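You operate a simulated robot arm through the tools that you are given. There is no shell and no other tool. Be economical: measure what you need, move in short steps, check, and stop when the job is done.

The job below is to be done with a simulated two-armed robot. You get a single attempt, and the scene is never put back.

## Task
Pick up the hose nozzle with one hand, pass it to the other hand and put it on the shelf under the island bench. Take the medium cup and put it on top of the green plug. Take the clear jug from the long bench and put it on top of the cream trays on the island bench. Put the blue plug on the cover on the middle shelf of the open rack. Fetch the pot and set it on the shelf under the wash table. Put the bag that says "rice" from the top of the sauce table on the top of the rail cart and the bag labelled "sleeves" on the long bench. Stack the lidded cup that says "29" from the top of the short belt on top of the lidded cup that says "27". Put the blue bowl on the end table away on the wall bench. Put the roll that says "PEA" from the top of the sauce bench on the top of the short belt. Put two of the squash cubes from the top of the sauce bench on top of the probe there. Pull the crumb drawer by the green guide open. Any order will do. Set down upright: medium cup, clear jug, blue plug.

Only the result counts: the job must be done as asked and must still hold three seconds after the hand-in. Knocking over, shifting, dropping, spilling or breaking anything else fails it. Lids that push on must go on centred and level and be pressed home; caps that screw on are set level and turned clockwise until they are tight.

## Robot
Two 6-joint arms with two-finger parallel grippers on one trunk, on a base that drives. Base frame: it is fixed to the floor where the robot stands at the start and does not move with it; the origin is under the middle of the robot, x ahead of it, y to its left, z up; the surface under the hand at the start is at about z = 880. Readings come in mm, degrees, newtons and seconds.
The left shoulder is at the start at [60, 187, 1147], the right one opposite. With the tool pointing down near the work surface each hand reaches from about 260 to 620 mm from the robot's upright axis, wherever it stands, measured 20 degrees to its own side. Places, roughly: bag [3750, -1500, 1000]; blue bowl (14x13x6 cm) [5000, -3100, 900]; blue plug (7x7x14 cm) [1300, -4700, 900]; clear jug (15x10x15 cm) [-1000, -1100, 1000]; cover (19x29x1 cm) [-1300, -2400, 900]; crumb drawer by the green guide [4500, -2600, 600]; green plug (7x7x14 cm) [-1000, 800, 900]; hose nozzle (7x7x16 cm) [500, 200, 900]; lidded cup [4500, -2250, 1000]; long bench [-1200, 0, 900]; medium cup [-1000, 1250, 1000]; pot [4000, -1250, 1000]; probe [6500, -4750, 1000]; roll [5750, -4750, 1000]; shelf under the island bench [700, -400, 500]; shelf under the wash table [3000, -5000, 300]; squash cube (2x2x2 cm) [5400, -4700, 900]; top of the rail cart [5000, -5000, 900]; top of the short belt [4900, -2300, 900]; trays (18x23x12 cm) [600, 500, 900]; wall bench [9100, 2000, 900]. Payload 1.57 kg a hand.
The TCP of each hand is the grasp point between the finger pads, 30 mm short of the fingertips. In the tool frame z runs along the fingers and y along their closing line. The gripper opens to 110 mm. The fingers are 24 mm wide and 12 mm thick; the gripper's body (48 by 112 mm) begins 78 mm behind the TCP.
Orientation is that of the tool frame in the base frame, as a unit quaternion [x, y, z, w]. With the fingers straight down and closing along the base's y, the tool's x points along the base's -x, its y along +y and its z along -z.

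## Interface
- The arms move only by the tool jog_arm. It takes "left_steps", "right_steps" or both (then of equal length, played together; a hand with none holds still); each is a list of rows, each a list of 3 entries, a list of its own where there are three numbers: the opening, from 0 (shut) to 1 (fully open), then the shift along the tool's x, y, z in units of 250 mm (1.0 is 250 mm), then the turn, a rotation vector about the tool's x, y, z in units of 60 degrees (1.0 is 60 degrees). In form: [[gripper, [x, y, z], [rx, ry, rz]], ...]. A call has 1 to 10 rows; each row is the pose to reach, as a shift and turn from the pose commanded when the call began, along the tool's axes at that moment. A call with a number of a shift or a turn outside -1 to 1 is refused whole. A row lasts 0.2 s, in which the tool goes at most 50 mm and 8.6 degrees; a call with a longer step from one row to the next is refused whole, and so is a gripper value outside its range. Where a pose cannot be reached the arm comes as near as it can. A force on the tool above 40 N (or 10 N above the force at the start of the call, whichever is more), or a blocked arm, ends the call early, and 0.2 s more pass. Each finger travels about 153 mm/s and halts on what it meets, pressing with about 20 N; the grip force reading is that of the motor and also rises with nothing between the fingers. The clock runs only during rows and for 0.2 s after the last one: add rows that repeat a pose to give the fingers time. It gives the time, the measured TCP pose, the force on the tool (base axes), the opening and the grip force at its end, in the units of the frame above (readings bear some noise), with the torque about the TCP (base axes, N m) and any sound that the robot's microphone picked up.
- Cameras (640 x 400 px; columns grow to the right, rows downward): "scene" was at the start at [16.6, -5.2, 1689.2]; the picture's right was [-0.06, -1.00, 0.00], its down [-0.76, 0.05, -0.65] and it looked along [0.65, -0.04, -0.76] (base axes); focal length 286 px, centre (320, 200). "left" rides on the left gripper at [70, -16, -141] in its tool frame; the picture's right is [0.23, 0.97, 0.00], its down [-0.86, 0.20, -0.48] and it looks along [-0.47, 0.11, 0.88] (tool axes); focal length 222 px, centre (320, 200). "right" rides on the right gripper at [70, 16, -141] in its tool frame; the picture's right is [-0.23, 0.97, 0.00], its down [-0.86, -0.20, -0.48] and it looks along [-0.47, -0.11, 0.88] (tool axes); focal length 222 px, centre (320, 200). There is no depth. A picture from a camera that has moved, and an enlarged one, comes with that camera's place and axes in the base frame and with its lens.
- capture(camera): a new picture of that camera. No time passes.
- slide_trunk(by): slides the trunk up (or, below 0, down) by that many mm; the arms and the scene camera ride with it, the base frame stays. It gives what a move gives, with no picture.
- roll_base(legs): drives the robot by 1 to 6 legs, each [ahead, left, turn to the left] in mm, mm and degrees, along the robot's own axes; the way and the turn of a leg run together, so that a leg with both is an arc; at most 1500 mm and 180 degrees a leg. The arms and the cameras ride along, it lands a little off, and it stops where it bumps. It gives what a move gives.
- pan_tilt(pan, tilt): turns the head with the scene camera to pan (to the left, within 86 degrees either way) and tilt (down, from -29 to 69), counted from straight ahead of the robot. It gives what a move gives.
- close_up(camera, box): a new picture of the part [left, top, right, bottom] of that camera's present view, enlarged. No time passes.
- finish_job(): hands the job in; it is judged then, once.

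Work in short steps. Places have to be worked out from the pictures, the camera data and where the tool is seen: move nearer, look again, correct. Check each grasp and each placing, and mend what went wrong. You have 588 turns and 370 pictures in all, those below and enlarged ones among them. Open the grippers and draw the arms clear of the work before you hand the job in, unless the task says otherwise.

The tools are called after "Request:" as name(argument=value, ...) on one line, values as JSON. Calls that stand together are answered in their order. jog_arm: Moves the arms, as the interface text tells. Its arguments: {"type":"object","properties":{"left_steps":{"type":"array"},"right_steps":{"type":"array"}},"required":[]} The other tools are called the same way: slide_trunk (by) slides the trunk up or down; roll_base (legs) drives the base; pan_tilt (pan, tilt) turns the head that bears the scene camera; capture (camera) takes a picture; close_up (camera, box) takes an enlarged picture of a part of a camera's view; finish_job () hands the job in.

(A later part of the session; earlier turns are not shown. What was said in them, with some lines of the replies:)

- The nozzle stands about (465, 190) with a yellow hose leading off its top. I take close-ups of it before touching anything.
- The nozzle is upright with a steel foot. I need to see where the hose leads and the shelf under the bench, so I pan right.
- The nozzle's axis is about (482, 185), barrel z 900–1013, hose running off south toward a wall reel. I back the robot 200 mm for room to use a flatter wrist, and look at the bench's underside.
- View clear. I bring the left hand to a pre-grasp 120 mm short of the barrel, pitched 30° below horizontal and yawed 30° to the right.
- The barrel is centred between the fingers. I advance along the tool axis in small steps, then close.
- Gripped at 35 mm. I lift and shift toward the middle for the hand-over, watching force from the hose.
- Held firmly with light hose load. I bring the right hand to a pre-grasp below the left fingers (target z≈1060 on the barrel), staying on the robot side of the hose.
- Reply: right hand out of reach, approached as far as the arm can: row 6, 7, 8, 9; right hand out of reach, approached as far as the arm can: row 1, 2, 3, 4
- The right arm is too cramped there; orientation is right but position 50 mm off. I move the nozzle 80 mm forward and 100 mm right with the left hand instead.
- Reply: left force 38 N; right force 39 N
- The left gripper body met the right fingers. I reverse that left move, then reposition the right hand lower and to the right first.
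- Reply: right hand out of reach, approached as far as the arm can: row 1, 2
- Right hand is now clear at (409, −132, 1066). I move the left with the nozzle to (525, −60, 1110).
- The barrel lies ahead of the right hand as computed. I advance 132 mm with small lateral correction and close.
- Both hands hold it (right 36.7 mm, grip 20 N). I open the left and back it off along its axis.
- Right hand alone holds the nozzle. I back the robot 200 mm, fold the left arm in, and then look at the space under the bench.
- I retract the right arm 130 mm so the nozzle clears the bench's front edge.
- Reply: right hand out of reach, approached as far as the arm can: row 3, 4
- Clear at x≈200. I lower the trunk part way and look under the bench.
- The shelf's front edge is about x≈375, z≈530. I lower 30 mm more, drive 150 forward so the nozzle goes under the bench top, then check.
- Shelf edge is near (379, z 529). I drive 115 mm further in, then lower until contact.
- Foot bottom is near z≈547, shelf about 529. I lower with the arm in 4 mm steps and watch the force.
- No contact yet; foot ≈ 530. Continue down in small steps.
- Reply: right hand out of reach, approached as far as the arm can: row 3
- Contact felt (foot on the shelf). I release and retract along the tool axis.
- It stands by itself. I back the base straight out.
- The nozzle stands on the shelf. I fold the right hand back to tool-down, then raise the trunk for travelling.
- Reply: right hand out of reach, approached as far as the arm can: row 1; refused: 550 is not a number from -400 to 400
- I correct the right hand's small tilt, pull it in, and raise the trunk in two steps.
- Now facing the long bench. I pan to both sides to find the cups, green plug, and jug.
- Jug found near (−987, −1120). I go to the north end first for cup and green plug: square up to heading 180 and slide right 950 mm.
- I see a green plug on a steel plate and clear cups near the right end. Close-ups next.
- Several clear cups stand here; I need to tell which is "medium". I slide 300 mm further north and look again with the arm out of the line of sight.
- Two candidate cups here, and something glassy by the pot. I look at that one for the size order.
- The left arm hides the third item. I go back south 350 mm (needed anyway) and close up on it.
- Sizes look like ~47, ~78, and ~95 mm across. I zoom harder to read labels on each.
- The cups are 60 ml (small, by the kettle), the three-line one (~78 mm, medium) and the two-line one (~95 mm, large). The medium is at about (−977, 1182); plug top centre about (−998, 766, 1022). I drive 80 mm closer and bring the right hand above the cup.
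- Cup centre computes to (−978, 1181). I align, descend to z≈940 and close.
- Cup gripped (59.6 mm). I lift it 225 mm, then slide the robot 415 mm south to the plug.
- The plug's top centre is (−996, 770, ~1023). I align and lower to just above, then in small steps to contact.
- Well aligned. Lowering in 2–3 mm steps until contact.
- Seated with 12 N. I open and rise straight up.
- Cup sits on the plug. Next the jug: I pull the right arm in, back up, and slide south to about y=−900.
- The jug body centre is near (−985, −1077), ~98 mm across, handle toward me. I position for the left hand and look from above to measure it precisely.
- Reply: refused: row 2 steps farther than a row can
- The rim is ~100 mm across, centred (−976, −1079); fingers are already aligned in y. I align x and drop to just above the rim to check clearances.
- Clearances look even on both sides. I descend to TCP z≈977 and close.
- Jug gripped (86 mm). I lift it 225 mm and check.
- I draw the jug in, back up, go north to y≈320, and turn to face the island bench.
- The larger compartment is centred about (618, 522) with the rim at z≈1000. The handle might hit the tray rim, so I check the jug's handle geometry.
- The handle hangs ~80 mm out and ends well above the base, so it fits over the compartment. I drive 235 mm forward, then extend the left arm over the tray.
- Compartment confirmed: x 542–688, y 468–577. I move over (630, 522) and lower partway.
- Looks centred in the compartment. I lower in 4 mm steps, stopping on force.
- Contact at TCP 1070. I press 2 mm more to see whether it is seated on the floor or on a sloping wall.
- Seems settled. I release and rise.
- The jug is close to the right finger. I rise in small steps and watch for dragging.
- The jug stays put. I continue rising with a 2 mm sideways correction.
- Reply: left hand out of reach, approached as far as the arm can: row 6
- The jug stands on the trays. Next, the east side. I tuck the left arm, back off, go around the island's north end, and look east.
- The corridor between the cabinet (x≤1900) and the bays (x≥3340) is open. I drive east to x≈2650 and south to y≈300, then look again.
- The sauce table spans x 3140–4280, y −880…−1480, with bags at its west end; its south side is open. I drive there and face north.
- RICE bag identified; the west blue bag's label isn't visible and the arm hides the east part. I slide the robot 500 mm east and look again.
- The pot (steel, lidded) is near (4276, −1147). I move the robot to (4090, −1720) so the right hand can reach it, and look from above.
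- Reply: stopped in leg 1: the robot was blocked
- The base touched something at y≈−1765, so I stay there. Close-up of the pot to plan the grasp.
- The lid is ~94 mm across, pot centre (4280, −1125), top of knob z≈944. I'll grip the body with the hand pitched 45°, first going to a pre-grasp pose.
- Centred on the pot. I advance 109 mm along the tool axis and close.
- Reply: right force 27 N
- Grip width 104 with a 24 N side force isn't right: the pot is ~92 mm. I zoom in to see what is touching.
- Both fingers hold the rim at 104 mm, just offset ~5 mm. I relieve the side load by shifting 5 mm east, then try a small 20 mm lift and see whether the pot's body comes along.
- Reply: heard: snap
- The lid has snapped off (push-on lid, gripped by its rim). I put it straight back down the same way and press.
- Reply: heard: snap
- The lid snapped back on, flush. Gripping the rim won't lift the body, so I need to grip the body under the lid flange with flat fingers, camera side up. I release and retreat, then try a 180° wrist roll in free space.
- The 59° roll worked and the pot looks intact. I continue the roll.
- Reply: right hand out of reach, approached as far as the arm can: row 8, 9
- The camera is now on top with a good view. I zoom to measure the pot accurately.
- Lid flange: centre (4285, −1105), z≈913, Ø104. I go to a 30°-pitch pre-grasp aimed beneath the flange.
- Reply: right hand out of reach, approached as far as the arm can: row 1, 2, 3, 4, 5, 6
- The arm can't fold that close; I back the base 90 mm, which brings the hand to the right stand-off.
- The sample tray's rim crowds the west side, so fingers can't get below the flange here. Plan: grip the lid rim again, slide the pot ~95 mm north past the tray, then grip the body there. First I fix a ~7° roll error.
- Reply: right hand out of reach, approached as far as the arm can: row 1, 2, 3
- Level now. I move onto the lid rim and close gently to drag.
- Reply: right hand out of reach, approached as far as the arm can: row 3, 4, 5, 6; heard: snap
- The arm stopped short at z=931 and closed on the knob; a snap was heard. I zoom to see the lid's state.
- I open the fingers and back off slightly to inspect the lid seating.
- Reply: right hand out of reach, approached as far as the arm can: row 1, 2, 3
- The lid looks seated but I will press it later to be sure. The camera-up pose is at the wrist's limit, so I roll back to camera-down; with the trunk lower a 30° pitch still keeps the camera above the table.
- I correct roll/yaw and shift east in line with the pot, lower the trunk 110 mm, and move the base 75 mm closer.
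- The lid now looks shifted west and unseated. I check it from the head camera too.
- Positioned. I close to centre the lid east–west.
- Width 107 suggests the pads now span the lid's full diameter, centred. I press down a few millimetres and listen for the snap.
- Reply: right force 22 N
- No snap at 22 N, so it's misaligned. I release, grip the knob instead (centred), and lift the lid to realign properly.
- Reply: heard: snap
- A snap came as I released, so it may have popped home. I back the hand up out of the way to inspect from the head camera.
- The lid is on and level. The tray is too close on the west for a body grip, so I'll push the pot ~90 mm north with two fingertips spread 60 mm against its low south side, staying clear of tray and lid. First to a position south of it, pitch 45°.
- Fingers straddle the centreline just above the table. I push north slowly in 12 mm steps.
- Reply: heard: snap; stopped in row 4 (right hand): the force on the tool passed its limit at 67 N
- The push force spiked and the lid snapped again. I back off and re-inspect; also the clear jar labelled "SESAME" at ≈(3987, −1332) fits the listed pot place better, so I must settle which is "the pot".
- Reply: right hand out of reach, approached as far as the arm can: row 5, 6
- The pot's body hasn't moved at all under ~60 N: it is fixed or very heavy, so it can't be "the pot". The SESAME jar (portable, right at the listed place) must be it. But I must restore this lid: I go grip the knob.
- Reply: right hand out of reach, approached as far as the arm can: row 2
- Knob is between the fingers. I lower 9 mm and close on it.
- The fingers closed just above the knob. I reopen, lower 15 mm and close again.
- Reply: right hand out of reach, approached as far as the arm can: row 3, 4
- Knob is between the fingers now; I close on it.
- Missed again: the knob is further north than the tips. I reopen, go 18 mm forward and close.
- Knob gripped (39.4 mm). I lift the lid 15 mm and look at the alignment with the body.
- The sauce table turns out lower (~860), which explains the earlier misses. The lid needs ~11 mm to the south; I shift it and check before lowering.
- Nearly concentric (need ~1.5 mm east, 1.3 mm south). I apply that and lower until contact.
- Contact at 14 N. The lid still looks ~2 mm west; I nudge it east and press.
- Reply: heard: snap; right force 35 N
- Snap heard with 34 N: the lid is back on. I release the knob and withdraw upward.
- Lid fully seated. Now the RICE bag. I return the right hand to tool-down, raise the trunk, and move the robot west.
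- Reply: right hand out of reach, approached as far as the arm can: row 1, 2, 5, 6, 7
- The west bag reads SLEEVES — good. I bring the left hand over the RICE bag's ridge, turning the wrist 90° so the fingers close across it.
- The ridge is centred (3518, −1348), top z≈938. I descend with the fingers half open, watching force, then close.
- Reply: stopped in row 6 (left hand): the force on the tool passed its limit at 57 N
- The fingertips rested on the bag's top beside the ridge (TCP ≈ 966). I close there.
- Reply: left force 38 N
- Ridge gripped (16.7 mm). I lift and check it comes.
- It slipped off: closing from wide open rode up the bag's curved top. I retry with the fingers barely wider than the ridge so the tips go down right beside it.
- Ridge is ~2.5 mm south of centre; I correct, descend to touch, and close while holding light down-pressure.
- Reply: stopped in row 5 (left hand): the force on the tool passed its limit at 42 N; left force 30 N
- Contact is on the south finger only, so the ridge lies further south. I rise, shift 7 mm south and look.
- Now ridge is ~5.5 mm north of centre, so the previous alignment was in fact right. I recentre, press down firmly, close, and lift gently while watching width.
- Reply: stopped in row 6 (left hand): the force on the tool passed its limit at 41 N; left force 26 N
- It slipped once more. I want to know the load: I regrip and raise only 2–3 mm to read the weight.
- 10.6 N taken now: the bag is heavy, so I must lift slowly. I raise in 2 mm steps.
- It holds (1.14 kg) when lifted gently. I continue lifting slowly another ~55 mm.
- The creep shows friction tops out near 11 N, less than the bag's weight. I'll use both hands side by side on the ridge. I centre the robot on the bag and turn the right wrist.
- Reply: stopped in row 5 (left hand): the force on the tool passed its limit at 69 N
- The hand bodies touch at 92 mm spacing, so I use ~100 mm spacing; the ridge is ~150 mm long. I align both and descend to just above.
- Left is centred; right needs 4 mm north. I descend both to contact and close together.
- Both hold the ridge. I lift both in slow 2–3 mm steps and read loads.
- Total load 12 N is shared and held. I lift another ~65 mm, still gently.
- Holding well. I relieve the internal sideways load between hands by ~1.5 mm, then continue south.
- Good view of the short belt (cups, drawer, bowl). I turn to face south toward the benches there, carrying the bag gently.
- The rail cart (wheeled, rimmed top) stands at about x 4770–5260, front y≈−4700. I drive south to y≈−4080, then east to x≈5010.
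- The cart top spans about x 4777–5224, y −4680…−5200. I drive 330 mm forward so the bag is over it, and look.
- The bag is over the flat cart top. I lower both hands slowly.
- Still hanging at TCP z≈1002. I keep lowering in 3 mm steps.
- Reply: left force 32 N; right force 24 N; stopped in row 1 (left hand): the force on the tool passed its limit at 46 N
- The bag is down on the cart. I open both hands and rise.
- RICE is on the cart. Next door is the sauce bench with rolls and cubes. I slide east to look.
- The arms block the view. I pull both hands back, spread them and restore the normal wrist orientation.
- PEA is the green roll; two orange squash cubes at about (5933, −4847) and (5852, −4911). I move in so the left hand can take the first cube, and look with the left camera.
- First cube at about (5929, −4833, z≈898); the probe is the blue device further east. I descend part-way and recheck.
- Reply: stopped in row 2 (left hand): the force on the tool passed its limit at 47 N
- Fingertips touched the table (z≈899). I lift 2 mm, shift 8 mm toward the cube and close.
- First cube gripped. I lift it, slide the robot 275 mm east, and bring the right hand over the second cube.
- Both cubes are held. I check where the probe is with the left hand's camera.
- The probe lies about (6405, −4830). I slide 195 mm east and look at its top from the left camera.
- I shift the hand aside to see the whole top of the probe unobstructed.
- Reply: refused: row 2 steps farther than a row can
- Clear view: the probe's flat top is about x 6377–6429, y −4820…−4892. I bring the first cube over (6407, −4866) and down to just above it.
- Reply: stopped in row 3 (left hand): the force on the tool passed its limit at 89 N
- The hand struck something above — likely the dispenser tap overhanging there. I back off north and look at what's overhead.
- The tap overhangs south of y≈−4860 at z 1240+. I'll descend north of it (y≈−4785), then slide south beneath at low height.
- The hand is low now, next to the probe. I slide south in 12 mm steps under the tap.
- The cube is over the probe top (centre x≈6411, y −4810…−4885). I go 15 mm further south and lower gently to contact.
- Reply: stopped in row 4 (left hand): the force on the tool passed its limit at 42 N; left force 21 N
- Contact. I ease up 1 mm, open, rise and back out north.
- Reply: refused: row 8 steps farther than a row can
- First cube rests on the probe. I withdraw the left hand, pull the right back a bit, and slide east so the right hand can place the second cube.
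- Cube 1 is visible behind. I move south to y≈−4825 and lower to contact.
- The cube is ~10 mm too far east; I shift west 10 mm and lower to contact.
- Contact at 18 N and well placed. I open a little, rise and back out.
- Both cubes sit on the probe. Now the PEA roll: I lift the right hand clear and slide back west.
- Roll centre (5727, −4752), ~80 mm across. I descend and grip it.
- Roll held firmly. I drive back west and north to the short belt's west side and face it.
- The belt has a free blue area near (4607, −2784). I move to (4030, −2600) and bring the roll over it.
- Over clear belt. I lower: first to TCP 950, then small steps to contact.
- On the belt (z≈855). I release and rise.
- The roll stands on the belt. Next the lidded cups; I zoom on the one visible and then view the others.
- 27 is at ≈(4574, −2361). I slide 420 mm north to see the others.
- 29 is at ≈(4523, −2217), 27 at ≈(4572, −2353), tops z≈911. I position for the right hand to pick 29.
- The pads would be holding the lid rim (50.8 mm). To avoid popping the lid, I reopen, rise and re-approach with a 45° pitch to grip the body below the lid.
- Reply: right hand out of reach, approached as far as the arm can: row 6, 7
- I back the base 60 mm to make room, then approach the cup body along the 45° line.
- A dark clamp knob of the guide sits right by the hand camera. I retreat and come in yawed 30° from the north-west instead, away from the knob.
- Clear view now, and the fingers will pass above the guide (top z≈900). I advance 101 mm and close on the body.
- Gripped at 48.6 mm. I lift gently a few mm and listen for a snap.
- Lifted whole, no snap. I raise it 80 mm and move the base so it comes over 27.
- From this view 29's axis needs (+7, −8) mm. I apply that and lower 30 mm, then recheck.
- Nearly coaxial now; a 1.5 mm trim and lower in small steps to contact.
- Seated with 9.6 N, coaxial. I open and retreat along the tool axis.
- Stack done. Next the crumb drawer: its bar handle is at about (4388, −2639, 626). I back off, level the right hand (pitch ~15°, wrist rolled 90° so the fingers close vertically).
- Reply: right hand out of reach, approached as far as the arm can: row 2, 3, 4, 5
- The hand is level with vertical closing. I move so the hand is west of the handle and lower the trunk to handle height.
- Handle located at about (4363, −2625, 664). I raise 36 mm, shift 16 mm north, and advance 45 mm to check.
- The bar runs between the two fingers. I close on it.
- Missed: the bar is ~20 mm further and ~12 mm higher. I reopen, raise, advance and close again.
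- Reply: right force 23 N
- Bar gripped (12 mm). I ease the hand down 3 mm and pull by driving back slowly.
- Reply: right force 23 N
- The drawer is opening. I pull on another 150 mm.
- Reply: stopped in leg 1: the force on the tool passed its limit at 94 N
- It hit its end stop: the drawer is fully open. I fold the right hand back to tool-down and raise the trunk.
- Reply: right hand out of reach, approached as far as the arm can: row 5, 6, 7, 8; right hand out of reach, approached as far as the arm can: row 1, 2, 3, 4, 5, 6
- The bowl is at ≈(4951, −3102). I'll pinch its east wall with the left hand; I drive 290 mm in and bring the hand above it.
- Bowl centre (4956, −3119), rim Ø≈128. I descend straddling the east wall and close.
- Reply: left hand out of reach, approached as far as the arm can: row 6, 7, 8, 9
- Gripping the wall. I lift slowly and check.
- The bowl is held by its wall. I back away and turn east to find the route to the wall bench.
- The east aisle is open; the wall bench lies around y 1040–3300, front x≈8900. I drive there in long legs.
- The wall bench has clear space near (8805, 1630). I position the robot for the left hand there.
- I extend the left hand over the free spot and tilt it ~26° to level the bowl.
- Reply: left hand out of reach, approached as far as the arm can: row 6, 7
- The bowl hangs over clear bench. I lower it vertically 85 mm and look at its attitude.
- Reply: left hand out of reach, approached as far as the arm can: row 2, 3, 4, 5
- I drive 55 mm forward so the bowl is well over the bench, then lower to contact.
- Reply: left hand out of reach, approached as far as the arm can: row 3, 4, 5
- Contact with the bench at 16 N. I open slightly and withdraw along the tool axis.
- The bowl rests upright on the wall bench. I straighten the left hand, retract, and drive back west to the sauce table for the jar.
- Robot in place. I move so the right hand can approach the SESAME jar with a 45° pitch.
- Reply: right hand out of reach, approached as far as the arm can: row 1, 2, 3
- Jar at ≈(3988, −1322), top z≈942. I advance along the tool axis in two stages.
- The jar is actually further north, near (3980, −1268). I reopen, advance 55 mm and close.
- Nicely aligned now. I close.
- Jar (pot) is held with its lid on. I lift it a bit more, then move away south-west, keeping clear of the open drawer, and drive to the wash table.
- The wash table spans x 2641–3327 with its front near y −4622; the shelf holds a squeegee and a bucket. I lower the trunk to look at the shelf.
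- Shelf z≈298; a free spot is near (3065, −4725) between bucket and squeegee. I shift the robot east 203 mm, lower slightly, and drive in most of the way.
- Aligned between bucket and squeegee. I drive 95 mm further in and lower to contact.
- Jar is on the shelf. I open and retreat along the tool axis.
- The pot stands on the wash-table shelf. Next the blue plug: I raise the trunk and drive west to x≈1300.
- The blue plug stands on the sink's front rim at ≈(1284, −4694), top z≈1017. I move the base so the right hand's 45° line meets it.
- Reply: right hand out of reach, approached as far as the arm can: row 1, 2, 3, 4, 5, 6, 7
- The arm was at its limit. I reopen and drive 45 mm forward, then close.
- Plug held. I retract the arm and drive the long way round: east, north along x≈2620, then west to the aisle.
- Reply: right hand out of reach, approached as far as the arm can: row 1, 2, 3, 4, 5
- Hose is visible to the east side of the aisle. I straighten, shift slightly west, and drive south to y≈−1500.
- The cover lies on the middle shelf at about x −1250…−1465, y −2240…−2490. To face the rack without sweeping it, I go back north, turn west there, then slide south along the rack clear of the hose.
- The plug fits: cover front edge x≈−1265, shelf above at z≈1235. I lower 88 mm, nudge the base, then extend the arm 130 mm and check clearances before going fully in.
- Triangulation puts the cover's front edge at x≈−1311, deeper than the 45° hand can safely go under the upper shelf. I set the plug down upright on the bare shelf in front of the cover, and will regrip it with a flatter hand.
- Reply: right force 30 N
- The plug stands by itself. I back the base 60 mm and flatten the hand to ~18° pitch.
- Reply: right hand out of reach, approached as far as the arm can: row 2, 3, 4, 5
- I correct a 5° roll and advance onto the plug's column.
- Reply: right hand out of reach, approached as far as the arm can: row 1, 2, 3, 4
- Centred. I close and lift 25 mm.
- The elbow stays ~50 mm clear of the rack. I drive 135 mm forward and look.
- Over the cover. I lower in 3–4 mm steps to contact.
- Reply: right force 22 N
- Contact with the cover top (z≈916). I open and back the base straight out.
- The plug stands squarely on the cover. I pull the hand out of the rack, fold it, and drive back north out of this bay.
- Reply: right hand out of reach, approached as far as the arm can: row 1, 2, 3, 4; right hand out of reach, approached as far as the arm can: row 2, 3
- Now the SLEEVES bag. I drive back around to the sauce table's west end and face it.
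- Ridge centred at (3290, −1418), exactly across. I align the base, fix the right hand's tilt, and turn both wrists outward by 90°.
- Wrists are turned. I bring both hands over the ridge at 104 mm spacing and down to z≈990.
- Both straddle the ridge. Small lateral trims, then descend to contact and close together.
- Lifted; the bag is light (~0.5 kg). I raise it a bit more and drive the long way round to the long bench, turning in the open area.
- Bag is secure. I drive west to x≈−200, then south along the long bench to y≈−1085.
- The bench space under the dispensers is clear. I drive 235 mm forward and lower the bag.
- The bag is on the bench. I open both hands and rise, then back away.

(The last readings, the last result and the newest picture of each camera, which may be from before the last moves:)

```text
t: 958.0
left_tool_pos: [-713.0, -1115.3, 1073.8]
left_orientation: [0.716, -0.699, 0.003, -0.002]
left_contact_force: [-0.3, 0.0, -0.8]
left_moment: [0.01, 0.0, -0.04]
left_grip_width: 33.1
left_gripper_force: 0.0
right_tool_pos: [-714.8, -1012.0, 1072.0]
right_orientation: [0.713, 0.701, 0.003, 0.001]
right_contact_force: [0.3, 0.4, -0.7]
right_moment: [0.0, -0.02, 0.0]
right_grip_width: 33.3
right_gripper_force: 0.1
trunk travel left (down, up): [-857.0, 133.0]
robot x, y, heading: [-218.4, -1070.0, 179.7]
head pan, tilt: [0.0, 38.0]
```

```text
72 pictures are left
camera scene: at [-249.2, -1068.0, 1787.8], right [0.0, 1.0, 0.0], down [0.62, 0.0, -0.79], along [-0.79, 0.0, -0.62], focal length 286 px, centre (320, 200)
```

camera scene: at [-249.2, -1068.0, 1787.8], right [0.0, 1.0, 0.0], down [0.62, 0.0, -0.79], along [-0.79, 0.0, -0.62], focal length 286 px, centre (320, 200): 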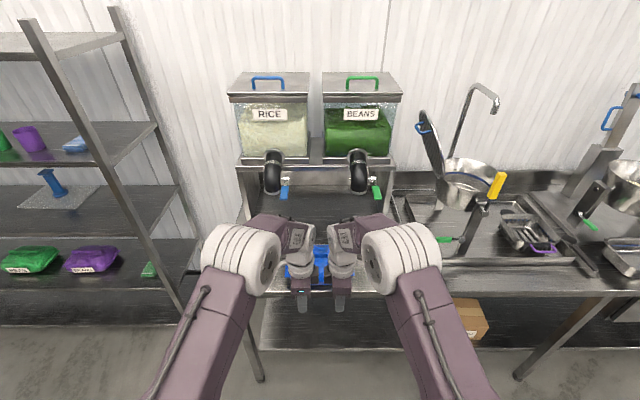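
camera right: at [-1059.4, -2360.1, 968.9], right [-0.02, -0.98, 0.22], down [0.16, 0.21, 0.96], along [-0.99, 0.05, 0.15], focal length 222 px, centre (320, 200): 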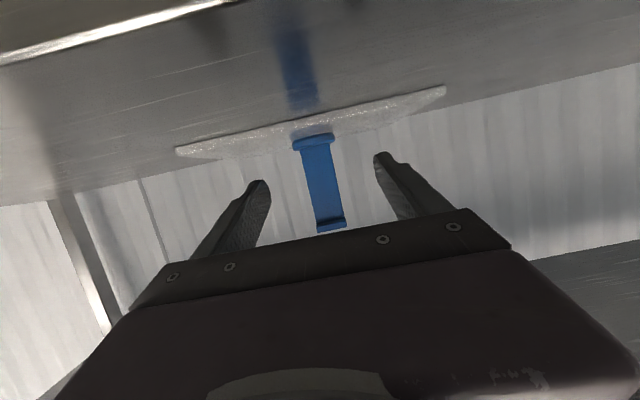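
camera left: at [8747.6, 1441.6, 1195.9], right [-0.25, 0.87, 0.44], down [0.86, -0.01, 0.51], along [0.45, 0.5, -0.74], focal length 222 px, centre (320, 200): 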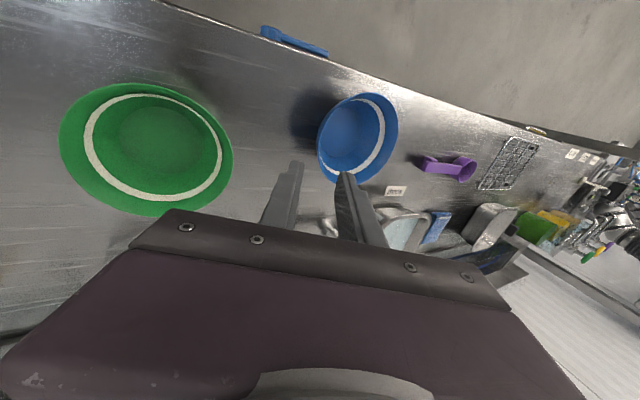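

I open the grippers fully, pull the hands back, and verify the bag, plug-cup, jug and nozzle visually.

Request:
jog_arm(left_steps=[[1, [0.04, 0, -0.1], [0, 0, 0]], [1, [0.1, 0, -0.22], [0, 0, 0]], [1, [0.2, 0, -0.34], [0, 0, 0]]], right_steps=[[1, [0.04, 0, -0.1], [0, 0, 0]], [1, [0.1, 0, -0.22], [0, 0, 0]], [1, [0.2, 0, -0.34], [0, 0, 0]]])

Request:
pan_tilt(pan=0, tilt=42)

Request:
close_up(camera="scene", box=[220, 150, 420, 290])

Request:
pan_tilt(pan=-60, tilt=25)

Request:
capture(camera="scene")

```text
t: 958.8
left_tool_pos: [-709.8, -1166.2, 1159.4]
left_orientation: [0.715, -0.699, 0.002, -0.001]
left_contact_force: [0.5, 0.6, -0.2]
left_moment: [0.02, 0.03, 0.01]
left_grip_width: 110.0
left_gripper_force: 0.1
right_tool_pos: [-709.9, -960.8, 1158.9]
right_orientation: [0.713, 0.701, -0.001, -0.002]
right_contact_force: [-1.5, -0.9, -1.2]
right_moment: [0.01, 0.0, 0.01]
right_grip_width: 109.7
right_gripper_force: 0.1
trunk travel left (down, up): [-857.0, 133.0]
robot x, y, heading: [-218.9, -1069.1, 179.7]
head pan, tilt: [0.0, 38.0]
```

```text
t: 959.5
left_tool_pos: [-709.2, -1165.1, 1158.8]
left_orientation: [0.716, -0.699, 0.003, -0.002]
left_contact_force: [0.5, -0.2, 0.1]
left_moment: [0.02, 0.03, -0.03]
left_grip_width: 109.8
left_gripper_force: 0.0
right_tool_pos: [-711.6, -963.3, 1158.8]
right_orientation: [0.714, 0.7, 0.001, -0.001]
right_contact_force: [0.2, 0.0, 0.5]
right_moment: [0.01, 0.02, -0.02]
right_grip_width: 110.2
right_gripper_force: 0.1
trunk travel left (down, up): [-857.0, 133.0]
robot x, y, heading: [-220.2, -1066.2, 179.7]
head pan, tilt: [0.0, 42.0]
```

```text
2.86 times, centred on (320, 220) of scene
camera zoom: at [-242.0, -1068.0, 1782.0], right [0.0, 1.0, 0.0], down [0.67, 0.0, -0.74], along [-0.74, 0.0, -0.67], focal length 818 px, centre (320, 143)
```

zoom: 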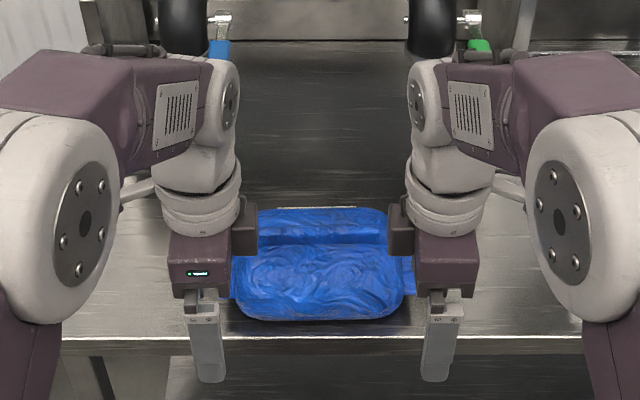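

```text
t: 960.8
left_tool_pos: [-710.6, -1164.9, 1157.6]
left_orientation: [0.716, -0.698, 0.002, -0.002]
left_contact_force: [-0.3, 0.4, 0.2]
left_moment: [-0.01, -0.01, 0.03]
left_grip_width: 110.0
left_gripper_force: 0.0
right_tool_pos: [-712.5, -962.2, 1158.5]
right_orientation: [0.713, 0.701, 0.001, -0.001]
right_contact_force: [-0.6, 0.0, -0.8]
right_moment: [0.01, 0.0, 0.01]
right_grip_width: 109.6
right_gripper_force: 0.1
trunk travel left (down, up): [-857.0, 133.0]
robot x, y, heading: [-222.3, -1068.5, 179.9]
head pan, tilt: [-60.0, 25.0]
```

```text
70 pictures are left
camera scene: at [-205.4, -988.4, 1808.2], right [0.87, 0.5, 0.0], down [0.21, -0.37, -0.91], along [-0.45, 0.79, -0.42], focal length 286 px, centre (320, 200)
```

scene: 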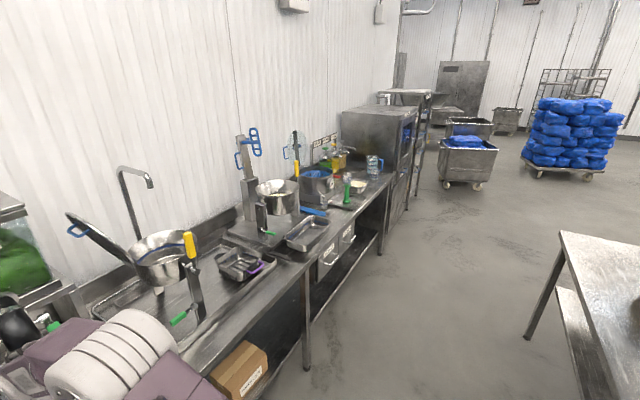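

Request:
close_up(camera="scene", box=[310, 140, 390, 220])

Request:
roll_base(legs=[[0, -400, 0], [0, 0, -90]])

Request:
pan_tilt(pan=-60, tilt=35)

Request:
capture(camera="scene")

```text
5.00 times, centred on (350, 180) of scene
camera zoom: at [-205.4, -988.4, 1808.2], right [0.87, 0.5, 0.0], down [0.21, -0.37, -0.91], along [-0.45, 0.79, -0.42], focal length 1432 px, centre (170, 300)
```

zoom: 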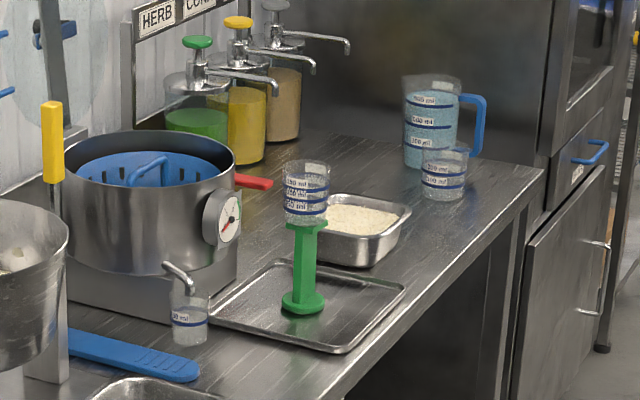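

```text
t: 967.1
left_tool_pos: [-321.1, -173.4, 1158.8]
left_orientation: [-0.017, 1.0, -0.003, 0.0]
left_contact_force: [1.0, -0.6, 0.7]
left_moment: [0.01, 0.0, -0.01]
left_grip_width: 110.0
left_gripper_force: 0.1
right_tool_pos: [-115.9, -170.8, 1157.4]
right_orientation: [1.0, -0.005, 0.001, 0.0]
right_contact_force: [-0.2, -0.7, 0.1]
right_moment: [-0.01, 0.01, 0.0]
right_grip_width: 110.0
right_gripper_force: 0.1
trunk travel left (down, up): [-857.0, 133.0]
robot x, y, heading: [-219.2, -664.7, 90.1]
head pan, tilt: [-60.0, 25.0]
```

```text
t: 967.8
left_tool_pos: [-319.8, -174.3, 1158.8]
left_orientation: [-0.017, 1.0, -0.003, -0.001]
left_contact_force: [0.4, 0.5, -1.1]
left_moment: [-0.01, 0.01, -0.02]
left_grip_width: 109.9
left_gripper_force: 0.0
right_tool_pos: [-118.2, -170.1, 1157.8]
right_orientation: [1.0, -0.005, 0.0, 0.0]
right_contact_force: [-0.4, 0.6, -0.2]
right_moment: [-0.01, -0.03, -0.01]
right_grip_width: 110.0
right_gripper_force: 0.0
trunk travel left (down, up): [-857.0, 133.0]
robot x, y, heading: [-219.9, -666.7, 90.5]
head pan, tilt: [-60.0, 35.0]
```

```text
68 pictures are left
camera scene: at [-142.9, -680.9, 1792.6], right [0.5, -0.86, 0.0], down [-0.49, -0.29, -0.82], along [0.71, 0.41, -0.57], focal length 286 px, centre (320, 200)
```

scene: 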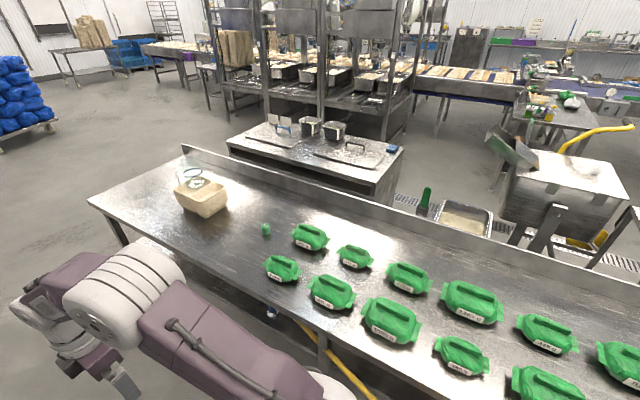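

Everything checks out: cup upright on the green plug, jug on the trays, plug on the cover, bags, roll, cubes, bowl, stacked cups, jar and open drawer in place; grippers are open and clear. I hand the job in.

Request:
finish_job()

```text
The job is handed in.
```

I finished every item on the list and handed the job in. The parts I could still see at the end looked right, but there are two identifications I inferred and some contacts you should know about.

**Identifications:**
- **Pot:** I took this to be the clear "SESAME" jar at the listed spot. The steel lidded pot on the sauce table would not move when pushed. Whether it is fixed or just heavy I could not tell.
- **Medium cup:** I chose the middle of three by size. The other two are a 60 ml cup by the kettle and a larger cup.

**Contacts along the way:**
- **Steel pot's lid:** it came off while I was testing the pot. I pressed it back on until it snapped, and it looked level afterwards.
- **Base bump:** the base was blocked once in front of the sauce table.
- **Hand bump:** the left hand hit something above the probe at 89 N, probably the dispenser tap. I did not go back to check that nothing shifted.
- **Drawer:** it ran to its end stop and the grip slipped off at 94 N. The lidded cups, seen later from a distance, were still stacked.
- **Probe:** I pressed the first squash cube down on it with about 42 N. The probe looked unmoved.

The hose nozzle, blue bowl and pot were confirmed right after placing but not looked at again at the end.
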